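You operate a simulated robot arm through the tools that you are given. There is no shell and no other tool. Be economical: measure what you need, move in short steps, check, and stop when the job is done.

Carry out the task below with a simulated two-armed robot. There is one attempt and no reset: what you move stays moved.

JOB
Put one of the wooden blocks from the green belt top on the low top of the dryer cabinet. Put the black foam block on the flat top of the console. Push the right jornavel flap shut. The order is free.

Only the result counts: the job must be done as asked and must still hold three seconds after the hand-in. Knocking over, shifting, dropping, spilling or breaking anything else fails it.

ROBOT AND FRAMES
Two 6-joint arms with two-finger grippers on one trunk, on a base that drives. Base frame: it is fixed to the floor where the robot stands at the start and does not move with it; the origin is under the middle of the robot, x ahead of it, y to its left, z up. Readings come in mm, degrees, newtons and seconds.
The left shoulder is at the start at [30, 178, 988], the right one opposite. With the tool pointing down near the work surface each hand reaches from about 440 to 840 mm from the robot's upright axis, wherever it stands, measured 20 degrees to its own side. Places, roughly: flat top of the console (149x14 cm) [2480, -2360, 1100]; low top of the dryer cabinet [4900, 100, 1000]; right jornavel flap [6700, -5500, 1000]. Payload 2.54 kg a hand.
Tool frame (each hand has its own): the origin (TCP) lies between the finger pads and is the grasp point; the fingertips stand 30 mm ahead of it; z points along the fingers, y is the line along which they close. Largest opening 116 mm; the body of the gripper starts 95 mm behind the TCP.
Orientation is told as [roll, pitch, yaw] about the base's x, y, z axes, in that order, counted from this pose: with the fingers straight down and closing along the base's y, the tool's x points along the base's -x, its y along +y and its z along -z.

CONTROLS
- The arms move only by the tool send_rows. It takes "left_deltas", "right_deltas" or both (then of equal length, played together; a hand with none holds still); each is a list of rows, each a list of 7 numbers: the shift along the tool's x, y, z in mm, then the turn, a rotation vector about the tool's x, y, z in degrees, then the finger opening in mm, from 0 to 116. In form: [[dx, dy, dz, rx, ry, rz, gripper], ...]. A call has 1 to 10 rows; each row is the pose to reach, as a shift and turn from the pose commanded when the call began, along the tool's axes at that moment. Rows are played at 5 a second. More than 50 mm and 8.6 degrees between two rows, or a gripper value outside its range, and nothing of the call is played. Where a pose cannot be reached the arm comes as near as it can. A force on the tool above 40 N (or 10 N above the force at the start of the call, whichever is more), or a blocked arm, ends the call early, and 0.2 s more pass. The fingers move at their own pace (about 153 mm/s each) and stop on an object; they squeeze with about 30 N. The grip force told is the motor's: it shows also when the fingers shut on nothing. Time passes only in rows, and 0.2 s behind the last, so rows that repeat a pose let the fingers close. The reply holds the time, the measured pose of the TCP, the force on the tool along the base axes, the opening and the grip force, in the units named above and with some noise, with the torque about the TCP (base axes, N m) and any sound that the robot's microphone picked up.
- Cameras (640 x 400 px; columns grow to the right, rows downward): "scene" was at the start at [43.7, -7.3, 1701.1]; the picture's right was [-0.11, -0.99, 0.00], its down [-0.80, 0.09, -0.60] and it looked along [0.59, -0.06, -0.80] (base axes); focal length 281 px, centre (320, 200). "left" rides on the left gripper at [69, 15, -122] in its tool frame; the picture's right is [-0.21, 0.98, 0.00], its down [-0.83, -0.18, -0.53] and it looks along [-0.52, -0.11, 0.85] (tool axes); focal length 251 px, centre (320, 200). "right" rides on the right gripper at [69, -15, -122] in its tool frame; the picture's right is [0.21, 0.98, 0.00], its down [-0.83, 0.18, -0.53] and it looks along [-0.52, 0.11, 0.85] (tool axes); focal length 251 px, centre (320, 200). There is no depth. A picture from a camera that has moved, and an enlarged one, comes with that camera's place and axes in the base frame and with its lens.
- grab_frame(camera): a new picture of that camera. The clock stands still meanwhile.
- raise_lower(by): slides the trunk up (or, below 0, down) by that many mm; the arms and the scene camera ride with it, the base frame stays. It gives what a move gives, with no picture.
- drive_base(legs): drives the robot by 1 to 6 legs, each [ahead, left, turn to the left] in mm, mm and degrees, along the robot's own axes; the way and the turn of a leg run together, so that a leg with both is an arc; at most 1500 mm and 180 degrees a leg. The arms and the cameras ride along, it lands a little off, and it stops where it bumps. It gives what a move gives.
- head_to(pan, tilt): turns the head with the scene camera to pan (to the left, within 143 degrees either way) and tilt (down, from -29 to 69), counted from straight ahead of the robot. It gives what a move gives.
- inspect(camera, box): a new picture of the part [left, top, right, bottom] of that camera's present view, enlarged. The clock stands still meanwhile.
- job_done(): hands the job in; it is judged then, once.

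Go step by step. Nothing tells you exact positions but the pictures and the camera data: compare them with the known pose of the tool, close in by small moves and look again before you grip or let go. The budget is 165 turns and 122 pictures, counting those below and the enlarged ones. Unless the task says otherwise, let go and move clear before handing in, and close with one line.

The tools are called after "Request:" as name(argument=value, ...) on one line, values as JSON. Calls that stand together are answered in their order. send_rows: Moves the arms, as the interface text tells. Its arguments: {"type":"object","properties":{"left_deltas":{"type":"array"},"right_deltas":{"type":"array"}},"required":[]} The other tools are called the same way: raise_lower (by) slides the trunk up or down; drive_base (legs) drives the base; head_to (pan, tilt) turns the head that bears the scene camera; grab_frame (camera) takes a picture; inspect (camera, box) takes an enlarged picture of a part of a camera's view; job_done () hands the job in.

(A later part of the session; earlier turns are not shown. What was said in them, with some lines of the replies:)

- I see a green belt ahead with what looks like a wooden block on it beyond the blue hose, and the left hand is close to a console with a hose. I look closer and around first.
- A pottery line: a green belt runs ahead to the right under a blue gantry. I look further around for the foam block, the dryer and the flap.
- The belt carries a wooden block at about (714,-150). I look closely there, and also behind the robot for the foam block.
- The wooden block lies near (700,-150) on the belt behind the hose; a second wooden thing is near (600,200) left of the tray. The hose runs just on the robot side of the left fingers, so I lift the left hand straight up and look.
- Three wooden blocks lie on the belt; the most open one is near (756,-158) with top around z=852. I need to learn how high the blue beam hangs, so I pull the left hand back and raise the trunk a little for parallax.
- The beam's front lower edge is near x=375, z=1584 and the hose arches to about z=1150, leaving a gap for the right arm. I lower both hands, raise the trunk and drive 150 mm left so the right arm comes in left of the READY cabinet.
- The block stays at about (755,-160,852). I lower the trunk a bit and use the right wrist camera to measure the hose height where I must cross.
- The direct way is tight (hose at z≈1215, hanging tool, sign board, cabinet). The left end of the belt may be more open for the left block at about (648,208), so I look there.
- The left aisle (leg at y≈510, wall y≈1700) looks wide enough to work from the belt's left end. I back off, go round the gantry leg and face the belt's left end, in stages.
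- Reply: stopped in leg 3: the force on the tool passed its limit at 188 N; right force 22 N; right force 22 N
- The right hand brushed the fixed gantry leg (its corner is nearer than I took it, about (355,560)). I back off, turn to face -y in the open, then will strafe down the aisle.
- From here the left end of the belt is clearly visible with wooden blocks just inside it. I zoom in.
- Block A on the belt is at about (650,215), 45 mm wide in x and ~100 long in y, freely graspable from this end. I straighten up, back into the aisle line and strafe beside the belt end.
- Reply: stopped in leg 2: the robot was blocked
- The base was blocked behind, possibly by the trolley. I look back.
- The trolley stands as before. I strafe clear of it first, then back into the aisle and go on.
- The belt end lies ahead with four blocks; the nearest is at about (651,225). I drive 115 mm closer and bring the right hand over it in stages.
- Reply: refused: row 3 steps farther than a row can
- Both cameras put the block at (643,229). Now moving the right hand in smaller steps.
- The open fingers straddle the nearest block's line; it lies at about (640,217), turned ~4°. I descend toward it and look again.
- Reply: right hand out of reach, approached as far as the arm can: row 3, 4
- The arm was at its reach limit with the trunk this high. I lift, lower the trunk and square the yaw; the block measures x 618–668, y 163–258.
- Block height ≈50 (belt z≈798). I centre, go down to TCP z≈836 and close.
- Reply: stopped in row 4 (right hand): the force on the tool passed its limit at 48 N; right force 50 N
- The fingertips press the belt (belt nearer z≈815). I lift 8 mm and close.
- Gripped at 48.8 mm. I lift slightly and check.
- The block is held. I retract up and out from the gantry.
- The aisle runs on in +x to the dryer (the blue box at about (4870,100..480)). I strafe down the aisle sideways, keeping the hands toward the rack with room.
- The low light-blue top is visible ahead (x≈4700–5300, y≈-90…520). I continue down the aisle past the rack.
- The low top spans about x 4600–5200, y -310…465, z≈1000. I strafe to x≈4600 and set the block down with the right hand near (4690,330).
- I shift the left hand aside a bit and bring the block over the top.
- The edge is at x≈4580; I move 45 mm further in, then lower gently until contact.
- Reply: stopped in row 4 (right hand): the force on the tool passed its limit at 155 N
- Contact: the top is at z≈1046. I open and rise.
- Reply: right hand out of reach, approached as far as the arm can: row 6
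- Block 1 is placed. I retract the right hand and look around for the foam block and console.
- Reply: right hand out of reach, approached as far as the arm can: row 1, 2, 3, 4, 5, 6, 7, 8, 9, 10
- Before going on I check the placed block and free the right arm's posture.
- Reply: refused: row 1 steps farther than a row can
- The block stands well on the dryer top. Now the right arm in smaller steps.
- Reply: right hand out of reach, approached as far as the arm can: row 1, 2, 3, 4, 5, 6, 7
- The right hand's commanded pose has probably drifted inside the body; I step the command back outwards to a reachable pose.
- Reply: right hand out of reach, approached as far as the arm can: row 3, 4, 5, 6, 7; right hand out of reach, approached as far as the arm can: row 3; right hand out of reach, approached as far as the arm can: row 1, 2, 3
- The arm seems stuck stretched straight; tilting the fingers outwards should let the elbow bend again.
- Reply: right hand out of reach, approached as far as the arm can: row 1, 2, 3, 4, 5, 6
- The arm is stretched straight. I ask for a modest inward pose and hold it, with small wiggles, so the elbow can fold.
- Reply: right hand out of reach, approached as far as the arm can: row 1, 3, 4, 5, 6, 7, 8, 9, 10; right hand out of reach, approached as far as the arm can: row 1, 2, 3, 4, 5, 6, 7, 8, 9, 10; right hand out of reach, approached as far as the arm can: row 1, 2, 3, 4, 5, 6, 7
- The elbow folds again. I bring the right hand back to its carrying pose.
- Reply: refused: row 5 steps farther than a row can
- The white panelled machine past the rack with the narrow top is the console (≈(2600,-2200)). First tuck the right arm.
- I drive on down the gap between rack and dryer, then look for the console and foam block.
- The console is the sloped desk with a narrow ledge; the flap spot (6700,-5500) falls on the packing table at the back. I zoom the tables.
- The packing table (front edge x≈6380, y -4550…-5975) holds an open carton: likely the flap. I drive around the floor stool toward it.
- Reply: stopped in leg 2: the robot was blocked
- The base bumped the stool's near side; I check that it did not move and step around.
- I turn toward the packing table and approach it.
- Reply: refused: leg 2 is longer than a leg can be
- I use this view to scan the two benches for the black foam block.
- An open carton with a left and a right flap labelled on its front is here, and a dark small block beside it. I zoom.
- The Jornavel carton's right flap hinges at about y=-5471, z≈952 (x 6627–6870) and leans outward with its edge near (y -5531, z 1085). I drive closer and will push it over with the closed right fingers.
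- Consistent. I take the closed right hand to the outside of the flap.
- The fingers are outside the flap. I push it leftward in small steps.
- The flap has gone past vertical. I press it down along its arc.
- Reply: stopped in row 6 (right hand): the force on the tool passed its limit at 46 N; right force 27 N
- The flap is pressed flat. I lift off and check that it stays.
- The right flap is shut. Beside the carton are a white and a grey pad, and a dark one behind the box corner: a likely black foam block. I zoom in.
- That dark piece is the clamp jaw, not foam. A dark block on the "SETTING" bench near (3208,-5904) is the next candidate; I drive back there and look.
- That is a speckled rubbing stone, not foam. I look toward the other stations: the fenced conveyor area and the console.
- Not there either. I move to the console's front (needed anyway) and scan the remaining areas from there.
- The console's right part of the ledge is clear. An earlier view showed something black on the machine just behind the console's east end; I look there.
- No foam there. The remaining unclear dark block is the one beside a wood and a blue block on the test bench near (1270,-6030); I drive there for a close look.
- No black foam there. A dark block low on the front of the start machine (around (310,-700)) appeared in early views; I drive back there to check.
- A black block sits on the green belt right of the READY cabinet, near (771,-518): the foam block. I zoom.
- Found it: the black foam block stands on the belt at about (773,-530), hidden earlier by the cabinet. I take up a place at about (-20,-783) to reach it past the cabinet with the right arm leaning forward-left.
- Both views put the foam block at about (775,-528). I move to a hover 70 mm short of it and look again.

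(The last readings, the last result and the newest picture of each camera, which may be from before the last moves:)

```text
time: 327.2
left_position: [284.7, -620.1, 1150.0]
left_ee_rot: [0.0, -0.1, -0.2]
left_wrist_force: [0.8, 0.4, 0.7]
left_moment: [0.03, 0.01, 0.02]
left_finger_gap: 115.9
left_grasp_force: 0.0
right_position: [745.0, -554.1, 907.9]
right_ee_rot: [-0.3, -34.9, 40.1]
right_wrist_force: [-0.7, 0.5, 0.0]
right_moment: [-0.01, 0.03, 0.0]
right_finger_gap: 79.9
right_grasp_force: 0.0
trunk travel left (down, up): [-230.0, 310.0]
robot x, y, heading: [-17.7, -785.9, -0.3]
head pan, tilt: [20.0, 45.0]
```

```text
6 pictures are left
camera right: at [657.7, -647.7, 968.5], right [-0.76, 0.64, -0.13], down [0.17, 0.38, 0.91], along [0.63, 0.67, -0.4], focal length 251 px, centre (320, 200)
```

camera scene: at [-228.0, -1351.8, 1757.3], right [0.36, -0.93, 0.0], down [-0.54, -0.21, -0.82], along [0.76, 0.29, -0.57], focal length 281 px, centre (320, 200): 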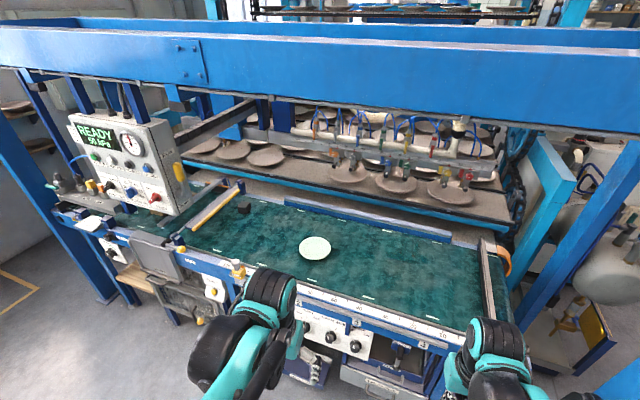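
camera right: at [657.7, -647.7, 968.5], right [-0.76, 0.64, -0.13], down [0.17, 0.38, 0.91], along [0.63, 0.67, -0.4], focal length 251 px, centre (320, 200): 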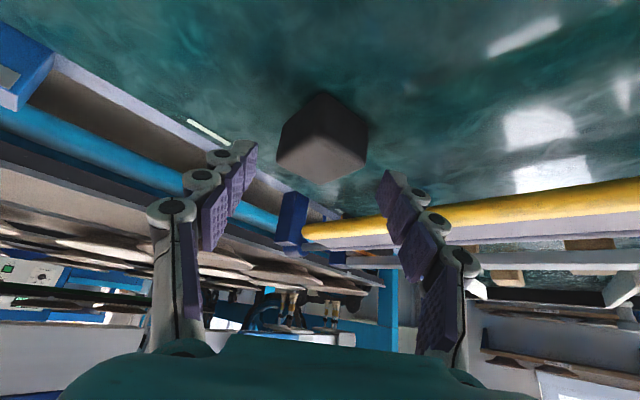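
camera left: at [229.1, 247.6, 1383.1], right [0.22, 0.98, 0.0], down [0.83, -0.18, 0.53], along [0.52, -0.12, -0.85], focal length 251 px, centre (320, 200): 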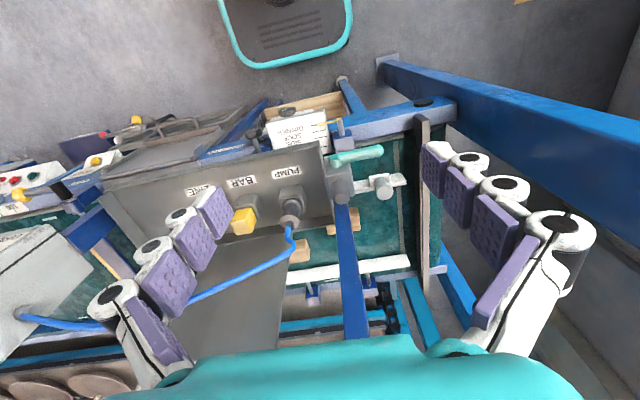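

The block is ~50 mm, turned about 13°, centred near (781,-523). I turn the hand's yaw to ~22° and check once more before closing in.

Request:
send_rows(right_deltas=[[-2, 4, 3, 3.4, 0, 4.9, 80], [-4, 8, 8, 6.9, 0, 9.8, 80], [-7, 11, 12, 10.3, 0, 14.7, 80]])

Request:
grab_frame(camera="right")

```text
time: 328.0
left_position: [283.2, -620.7, 1149.8]
left_ee_rot: [0.1, -0.2, -0.2]
left_wrist_force: [-0.5, 1.0, -0.2]
left_moment: [0.0, 0.04, 0.0]
left_finger_gap: 116.2
left_grasp_force: 0.1
right_position: [748.4, -538.0, 902.8]
right_ee_rot: [-0.4, -35.0, 22.0]
right_wrist_force: [0.6, 0.6, -0.6]
right_moment: [-0.03, -0.01, -0.01]
right_finger_gap: 80.0
right_grasp_force: 0.1
trunk travel left (down, up): [-230.0, 310.0]
robot x, y, heading: [-18.7, -785.9, -0.3]
head pan, tilt: [20.0, 45.0]
```

```text
5 pictures are left
camera right: at [637.4, -599.7, 963.3], right [-0.53, 0.84, -0.13], down [0.27, 0.31, 0.91], along [0.81, 0.44, -0.39], focal length 251 px, centre (320, 200)
```

right: 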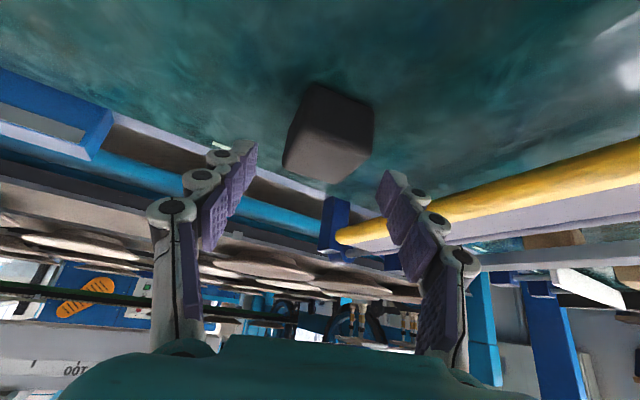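

Aligned. I go in along the fingers and close.

Request:
send_rows(right_deltas=[[1, 1, 20, 0, 0, 0, 80], [2, 1, 40, 0, 0, 0, 80], [2, 2, 56, 0, 0, 0, 80], [2, 2, 56, 0, 0, 0, 60], [2, 2, 56, 0, 0, 0, 30], [2, 2, 56, 0, 0, 0, 30], [2, 2, 56, 0, 0, 0, 30]])

```text
time: 329.6
left_position: [283.0, -620.7, 1150.9]
left_ee_rot: [-0.1, -0.2, 0.0]
left_wrist_force: [-0.3, -0.1, -0.4]
left_moment: [-0.01, 0.02, 0.02]
left_finger_gap: 115.8
left_grasp_force: 0.2
right_position: [769.8, -527.9, 860.8]
right_ee_rot: [-0.4, -35.2, 22.1]
right_wrist_force: [3.0, 4.2, 8.9]
right_moment: [0.02, -0.14, -0.04]
right_finger_gap: 53.8
right_grasp_force: 30.0
right hand out of reach, approached as far as the arm can: row 3, 4, 5, 6, 7
trunk travel left (down, up): [-230.0, 310.0]
robot x, y, heading: [-17.1, -785.6, -0.2]
head pan, tilt: [20.0, 45.0]
```

The foam block is gripped (53.8 mm). The arm is near its limit, so I lift with the trunk and back out with the base, first sideways clear of the cabinet.

Request:
raise_lower(by=80)

Request:
drive_base(legs=[[0, -140, 0], [-150, -110, 0], [-250, 0, 0]])

Request:
grab_frame(camera="right")

```text
time: 330.8
left_position: [284.8, -620.8, 1230.2]
left_ee_rot: [0.0, -0.2, -0.2]
left_wrist_force: [0.6, 1.3, -0.1]
left_moment: [-0.01, 0.0, 0.0]
left_finger_gap: 116.3
left_grasp_force: 0.0
right_position: [770.6, -526.9, 939.2]
right_ee_rot: [-0.3, -35.1, 22.1]
right_wrist_force: [0.7, 0.5, 0.3]
right_moment: [-0.02, -0.05, 0.02]
right_finger_gap: 53.5
right_grasp_force: 29.8
trunk travel left (down, up): [-310.0, 230.0]
robot x, y, heading: [-14.7, -785.9, 0.2]
head pan, tilt: [20.0, 45.0]
```

```text
time: 334.5
left_position: [-81.8, -870.1, 1231.3]
left_ee_rot: [0.1, -0.3, -0.2]
left_wrist_force: [0.0, -0.4, -0.2]
left_moment: [0.01, -0.06, 0.0]
left_finger_gap: 116.1
left_grasp_force: 0.1
right_position: [411.7, -783.3, 944.5]
right_ee_rot: [-0.9, -35.8, 22.1]
right_wrist_force: [-0.3, -0.6, 0.0]
right_moment: [0.01, -0.02, 0.0]
right_finger_gap: 53.0
right_grasp_force: 30.4
trunk travel left (down, up): [-310.0, 230.0]
robot x, y, heading: [-377.0, -1039.9, -0.1]
head pan, tilt: [20.0, 45.0]
stopped in leg 3: the force on the tool passed its limit at 50 N (the readings are from after the stop); the commanded pose is now the measured one
```

```text
4 pictures are left
camera right: at [298.5, -844.9, 1001.8], right [-0.52, 0.84, -0.14], down [0.26, 0.31, 0.91], along [0.81, 0.44, -0.38], focal length 251 px, centre (320, 200)
```

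right: 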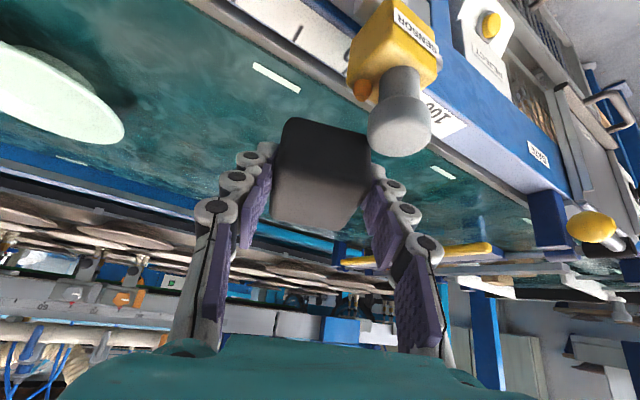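

The hand touched the fixed yellow sensor on the rail. I raise clear of it and then back off.

Request:
raise_lower(by=150)

Request:
drive_base(legs=[[-350, 0, 0]])

Request:
head_to(pan=12, tilt=38)

Request:
grab_frame(camera="scene")

```text
time: 336.2
left_position: [-79.1, -871.3, 1380.0]
left_ee_rot: [-0.1, -0.3, -0.2]
left_wrist_force: [-0.6, -0.4, 0.2]
left_moment: [-0.01, -0.02, 0.0]
left_finger_gap: 116.0
left_grasp_force: 0.2
right_position: [412.1, -783.8, 1090.8]
right_ee_rot: [-0.6, -35.6, 21.9]
right_wrist_force: [0.0, 0.2, 0.4]
right_moment: [-0.01, 0.02, 0.0]
right_finger_gap: 53.0
right_grasp_force: 30.0
trunk travel left (down, up): [-460.0, 80.0]
robot x, y, heading: [-382.2, -1039.6, -0.2]
head pan, tilt: [20.0, 45.0]
```

```text
time: 338.5
left_position: [-421.0, -870.6, 1380.2]
left_ee_rot: [-0.1, -0.1, -0.5]
left_wrist_force: [-0.5, -0.5, -0.5]
left_moment: [-0.04, -0.02, -0.05]
left_finger_gap: 115.9
left_grasp_force: 0.2
right_position: [71.3, -785.0, 1091.6]
right_ee_rot: [-0.6, -35.7, 21.6]
right_wrist_force: [-1.1, -0.6, 0.0]
right_moment: [0.01, 0.0, 0.04]
right_finger_gap: 52.8
right_grasp_force: 30.3
trunk travel left (down, up): [-460.0, 80.0]
robot x, y, heading: [-724.1, -1035.9, -0.6]
head pan, tilt: [20.0, 45.0]
```

```text
time: 339.2
left_position: [-422.2, -870.4, 1382.4]
left_ee_rot: [0.0, -0.3, -0.5]
left_wrist_force: [-0.6, 0.4, 0.1]
left_moment: [0.03, -0.05, 0.01]
left_finger_gap: 115.9
left_grasp_force: 0.2
right_position: [69.9, -785.8, 1091.4]
right_ee_rot: [-0.6, -35.6, 21.6]
right_wrist_force: [0.6, 0.6, -0.1]
right_moment: [-0.06, 0.0, -0.01]
right_finger_gap: 52.9
right_grasp_force: 29.7
trunk travel left (down, up): [-460.0, 80.0]
robot x, y, heading: [-724.8, -1031.8, -0.7]
head pan, tilt: [12.0, 38.0]
```

```text
3 pictures are left
camera scene: at [-669.6, -1015.5, 1982.7], right [0.2, -0.98, 0.0], down [-0.6, -0.12, -0.79], along [0.77, 0.16, -0.62], focal length 281 px, centre (320, 200)
```

scene: 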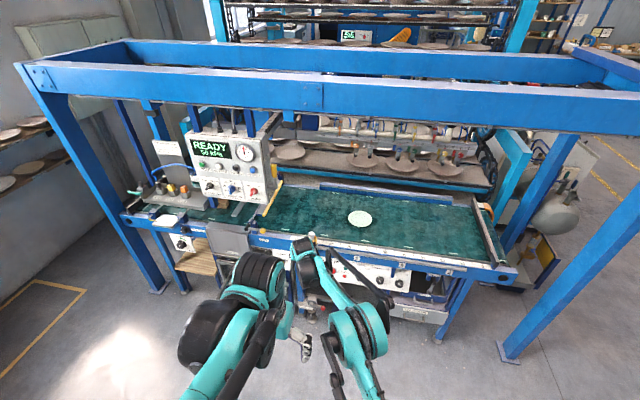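

The foam block is held and the rail sensor stands as before. I test that the arm can still draw in and up before driving to the console.

Request:
send_rows(right_deltas=[[13, 3, -35, 0, 0, 0, 30], [26, 6, -75, 0, 0, 0, 30], [39, 10, -115, 0, 0, 0, 30], [50, 12, -150, 0, 0, 0, 30]])

```text
time: 340.2
left_position: [-425.1, -871.9, 1381.2]
left_ee_rot: [0.1, -0.4, -0.4]
left_wrist_force: [-0.2, 0.5, -0.2]
left_moment: [0.04, -0.04, 0.01]
left_finger_gap: 116.3
left_grasp_force: 0.1
right_position: [-58.1, -819.6, 1185.8]
right_ee_rot: [-0.7, -35.8, 21.5]
right_wrist_force: [0.3, -0.2, 0.0]
right_moment: [0.0, -0.04, -0.01]
right_finger_gap: 53.1
right_grasp_force: 30.0
trunk travel left (down, up): [-460.0, 80.0]
robot x, y, heading: [-724.7, -1033.6, -0.6]
head pan, tilt: [12.0, 38.0]
```

The arm moves freely. I drive around to the console front.

Request:
drive_base(legs=[[0, 0, 0.6], [0, -1300, 0], [0, -1270, 0], [1500, 0, 0], [1500, 0, 0], [700, 0, 0]])

```text
time: 370.2
left_position: [3227.6, -3527.9, 1380.7]
left_ee_rot: [-0.1, -0.2, -2.4]
left_wrist_force: [0.1, 0.4, -1.5]
left_moment: [-0.01, 0.01, 0.03]
left_finger_gap: 116.2
left_grasp_force: 0.1
right_position: [3596.1, -3487.2, 1185.5]
right_ee_rot: [-0.7, -35.6, 19.7]
right_wrist_force: [-0.5, -0.5, -0.5]
right_moment: [-0.01, 0.01, 0.02]
right_finger_gap: 53.0
right_grasp_force: 30.9
trunk travel left (down, up): [-460.0, 80.0]
robot x, y, heading: [2924.0, -3680.9, -2.6]
head pan, tilt: [12.0, 38.0]
```

Request:
drive_base(legs=[[0, 0, 92.6], [480, -90, 0]])

Request:
head_to(pan=12, tilt=45)

Request:
grab_frame(camera="scene")

```text
time: 377.1
left_position: [2854.6, -2897.8, 1380.3]
left_ee_rot: [0.0, -0.2, 89.2]
left_wrist_force: [0.1, -0.4, -0.2]
left_moment: [-0.03, -0.03, -0.01]
left_finger_gap: 116.2
left_grasp_force: 0.1
right_position: [2803.5, -2530.7, 1185.9]
right_ee_rot: [-0.8, -35.6, 111.5]
right_wrist_force: [-0.3, -0.4, 0.0]
right_moment: [0.01, 0.0, 0.02]
right_finger_gap: 53.0
right_grasp_force: 30.2
trunk travel left (down, up): [-460.0, 80.0]
robot x, y, heading: [3018.1, -3201.2, 89.5]
head pan, tilt: [12.0, 38.0]
```

```text
time: 377.7
left_position: [2854.1, -2896.8, 1380.2]
left_ee_rot: [0.1, -0.2, 89.3]
left_wrist_force: [-0.6, 0.5, 0.0]
left_moment: [-0.03, -0.02, -0.01]
left_finger_gap: 116.0
left_grasp_force: 0.1
right_position: [2803.6, -2530.0, 1185.5]
right_ee_rot: [-0.8, -35.6, 111.5]
right_wrist_force: [-0.1, -0.4, 0.6]
right_moment: [-0.04, -0.01, 0.05]
right_finger_gap: 53.2
right_grasp_force: 29.7
trunk travel left (down, up): [-460.0, 80.0]
robot x, y, heading: [3018.1, -3197.7, 89.5]
head pan, tilt: [12.0, 45.0]
```

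```text
2 pictures are left
camera scene: at [3001.0, -3147.7, 1972.5], right [0.98, 0.2, 0.0], down [0.14, -0.69, -0.71], along [-0.14, 0.69, -0.71], focal length 281 px, centre (320, 200)
```

scene: 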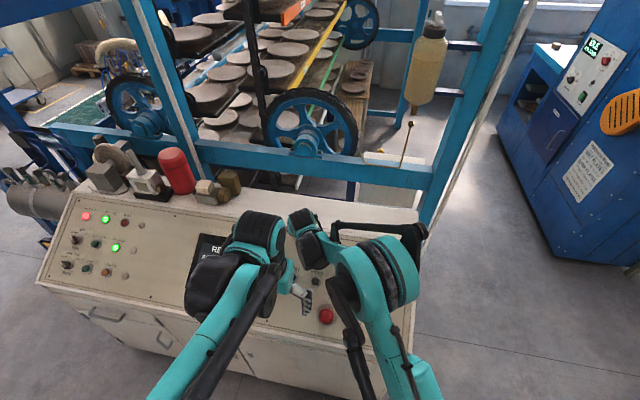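

The ledge is free at x≈2800; its span is about y -2445…-2300 and z≈1075–1100. I drive 80 mm closer, then reach the rest with the arm.

Request:
drive_base(legs=[[80, 0, 0]])

```text
time: 378.8
left_position: [2854.4, -2816.3, 1380.7]
left_ee_rot: [0.1, -0.3, 89.3]
left_wrist_force: [0.0, -0.5, -0.4]
left_moment: [-0.01, -0.03, 0.01]
left_finger_gap: 115.9
left_grasp_force: 0.0
right_position: [2805.0, -2449.3, 1185.3]
right_ee_rot: [-0.7, -35.6, 111.5]
right_wrist_force: [0.1, 0.1, -0.4]
right_moment: [0.01, -0.01, 0.01]
right_finger_gap: 53.0
right_grasp_force: 30.0
trunk travel left (down, up): [-460.0, 80.0]
robot x, y, heading: [3018.3, -3115.3, 89.4]
head pan, tilt: [12.0, 45.0]
```

Request:
send_rows(right_deltas=[[-30, -14, 21, 0, 0, 0, 30], [-60, -29, 42, 0, 0, 0, 30]])

Request:
grab_frame(camera="right")

```text
time: 379.4
left_position: [2855.5, -2812.7, 1380.3]
left_ee_rot: [0.1, -0.1, 89.4]
left_wrist_force: [-0.3, -0.1, -0.6]
left_moment: [-0.03, 0.0, -0.02]
left_finger_gap: 115.8
left_grasp_force: 0.1
right_position: [2806.3, -2368.1, 1183.3]
right_ee_rot: [-0.6, -35.4, 111.4]
right_wrist_force: [0.2, 0.8, 0.1]
right_moment: [0.0, -0.01, 0.0]
right_finger_gap: 52.9
right_grasp_force: 29.9
trunk travel left (down, up): [-460.0, 80.0]
robot x, y, heading: [3018.2, -3119.2, 89.4]
head pan, tilt: [12.0, 45.0]
```

```text
1 pictures are left
camera right: at [2865.4, -2482.5, 1242.1], right [-0.85, -0.51, -0.13], down [-0.31, 0.27, 0.91], along [-0.43, 0.81, -0.39], focal length 251 px, centre (320, 200)
```

right: 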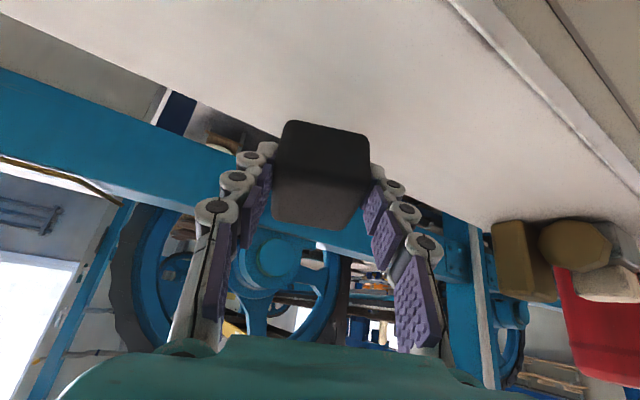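

The ledge sits at z≈1115, y -2446…-2306. I centre the block over it and lower gently until contact.

Request:
send_rows(right_deltas=[[16, 4, 3, 0, 0, 0, 30], [18.3, 4, 6.7, 0, 0, 0, 30], [20, 4, 9, 0, 0, 0, 30], [21.5, 4, 11.5, 0, 0, 0, 30], [23, 4, 13.5, 0, 0, 0, 30]])

```text
time: 380.6
left_position: [2855.4, -2816.1, 1380.7]
left_ee_rot: [0.0, -0.2, 89.3]
left_wrist_force: [0.1, 0.5, -0.1]
left_moment: [-0.01, -0.02, -0.01]
left_finger_gap: 116.1
left_grasp_force: 0.0
right_position: [2805.4, -2381.7, 1160.3]
right_ee_rot: [-0.7, -35.6, 111.5]
right_wrist_force: [0.7, 0.9, 0.1]
right_moment: [-0.03, 0.02, 0.0]
right_finger_gap: 52.9
right_grasp_force: 30.1
trunk travel left (down, up): [-460.0, 80.0]
robot x, y, heading: [3023.5, -3116.4, 89.6]
head pan, tilt: [12.0, 45.0]
```

No contact yet; continuing down in 3 mm steps.

Request:
send_rows(right_deltas=[[1.7, 0, 2.5, 0, 0, 0, 30], [3.4, 0, 4.9, 0, 0, 0, 30], [5.2, 0, 7.4, 0, 0, 0, 30], [6.9, 0, 9.8, 0, 0, 0, 30]])

```text
time: 381.6
left_position: [2856.0, -2817.2, 1379.5]
left_ee_rot: [0.0, -0.2, 89.2]
left_wrist_force: [-0.1, -0.5, 0.3]
left_moment: [-0.02, -0.04, 0.03]
left_finger_gap: 116.2
left_grasp_force: 0.0
right_position: [2805.0, -2382.1, 1149.6]
right_ee_rot: [-0.7, -35.7, 111.5]
right_wrist_force: [0.2, 0.1, -0.4]
right_moment: [0.01, 0.0, 0.01]
right_finger_gap: 53.3
right_grasp_force: 30.1
trunk travel left (down, up): [-460.0, 80.0]
robot x, y, heading: [3017.6, -3119.2, 89.4]
head pan, tilt: [12.0, 45.0]
```

Request:
send_rows(right_deltas=[[1.7, 0, 2.5, 0, 0, 0, 30], [3.4, 0, 4.9, 0, 0, 0, 30], [5.2, 0, 7.4, 0, 0, 0, 30], [6.9, 0, 9.8, 0, 0, 0, 30]])

```text
time: 382.6
left_position: [2856.0, -2814.9, 1381.2]
left_ee_rot: [0.0, -0.3, 89.2]
left_wrist_force: [-0.7, -0.4, -0.6]
left_moment: [0.02, -0.03, 0.01]
left_finger_gap: 115.9
left_grasp_force: 0.0
right_position: [2806.8, -2381.9, 1137.8]
right_ee_rot: [-0.7, -35.6, 111.5]
right_wrist_force: [0.1, 0.4, 0.0]
right_moment: [0.01, 0.02, 0.01]
right_finger_gap: 53.1
right_grasp_force: 29.9
trunk travel left (down, up): [-460.0, 80.0]
robot x, y, heading: [3018.0, -3119.1, 89.4]
head pan, tilt: [12.0, 45.0]
```

Request:
send_rows(right_deltas=[[1.7, 0, 2.5, 0, 0, 0, 30], [3.4, 0, 4.9, 0, 0, 0, 30], [5.2, 0, 7.4, 0, 0, 0, 30], [6.9, 0, 9.8, 0, 0, 0, 30]])

```text
time: 383.6
left_position: [2856.1, -2817.1, 1382.0]
left_ee_rot: [0.2, -0.3, 89.3]
left_wrist_force: [0.1, 0.1, 0.4]
left_moment: [-0.02, -0.01, -0.03]
left_finger_gap: 115.9
left_grasp_force: 0.1
right_position: [2805.9, -2382.5, 1128.5]
right_ee_rot: [-0.8, -35.9, 111.5]
right_wrist_force: [-2.7, 11.6, 32.2]
right_moment: [0.21, 0.23, -0.03]
right_finger_gap: 53.3
right_grasp_force: 30.4
trunk travel left (down, up): [-460.0, 80.0]
robot x, y, heading: [3016.6, -3118.9, 89.5]
head pan, tilt: [12.0, 45.0]
```

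Contact. I relieve a little, open, and withdraw along the fingers.

Request:
send_rows(right_deltas=[[-1, 0, -1.5, 0, 0, 0, 50], [-1, 0, -1.5, 0, 0, 0, 60], [-1, 0, -1.5, 0, 0, 0, 80], [-1, 0, -1.5, 0, 0, 0, 85], [-1, 0, -25, 0, 0, 0, 85], [-1, 0, -60, 0, 0, 0, 85], [-1, 0, -100, 0, 0, 0, 85], [-1, 0, -140, 0, 0, 0, 85]])

Request:
grab_frame(camera="right")

```text
time: 385.4
left_position: [2856.4, -2818.5, 1380.0]
left_ee_rot: [0.2, -0.3, 89.2]
left_wrist_force: [-0.1, -0.4, -0.3]
left_moment: [0.02, 0.01, 0.0]
left_finger_gap: 116.0
left_grasp_force: 0.0
right_position: [2834.7, -2461.6, 1241.5]
right_ee_rot: [-0.7, -35.7, 111.5]
right_wrist_force: [0.6, -0.3, 0.0]
right_moment: [0.04, 0.02, 0.0]
right_finger_gap: 85.2
right_grasp_force: 0.1
trunk travel left (down, up): [-460.0, 80.0]
robot x, y, heading: [3015.0, -3120.0, 89.2]
head pan, tilt: [12.0, 45.0]
```

```text
0 pictures are left
camera right: at [2894.6, -2576.0, 1300.0], right [-0.85, -0.51, -0.13], down [-0.31, 0.27, 0.91], along [-0.43, 0.82, -0.38], focal length 251 px, centre (320, 200)
```

right: 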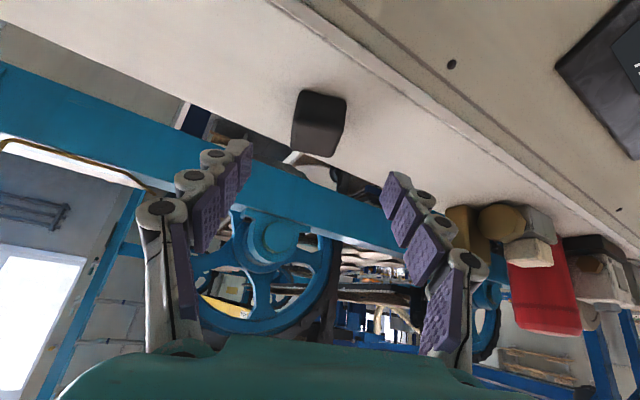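

The foam block stands upright on the console ledge, well inside its edges, and the hand is clear. I back the robot off slightly and hand in.

Request:
drive_base(legs=[[-200, 0, 0]])

Request:
job_done()

```text
time: 387.0
left_position: [2852.0, -3016.8, 1381.0]
left_ee_rot: [0.2, -0.3, 89.5]
left_wrist_force: [0.2, -0.5, 0.5]
left_moment: [0.05, -0.02, -0.02]
left_finger_gap: 116.1
left_grasp_force: 0.1
right_position: [2830.1, -2658.5, 1239.5]
right_ee_rot: [-0.7, -35.6, 111.6]
right_wrist_force: [-0.7, 0.0, -0.8]
right_moment: [-0.03, 0.0, 0.02]
right_finger_gap: 85.3
right_grasp_force: 0.1
trunk travel left (down, up): [-460.0, 80.0]
robot x, y, heading: [3015.4, -3316.0, 89.5]
head pan, tilt: [12.0, 45.0]
```

```text
The job is handed in.
```

All three parts are done and the job is handed in: a wooden block is on the dryer's low top, the black foam block is on the console's flat top, and the right Jornavel flap is shut. Along the way the robot bumped the gantry leg, the trolley, the floor stool and the belt sensor. I saw no sign that any of them moved, but I checked only roughly.
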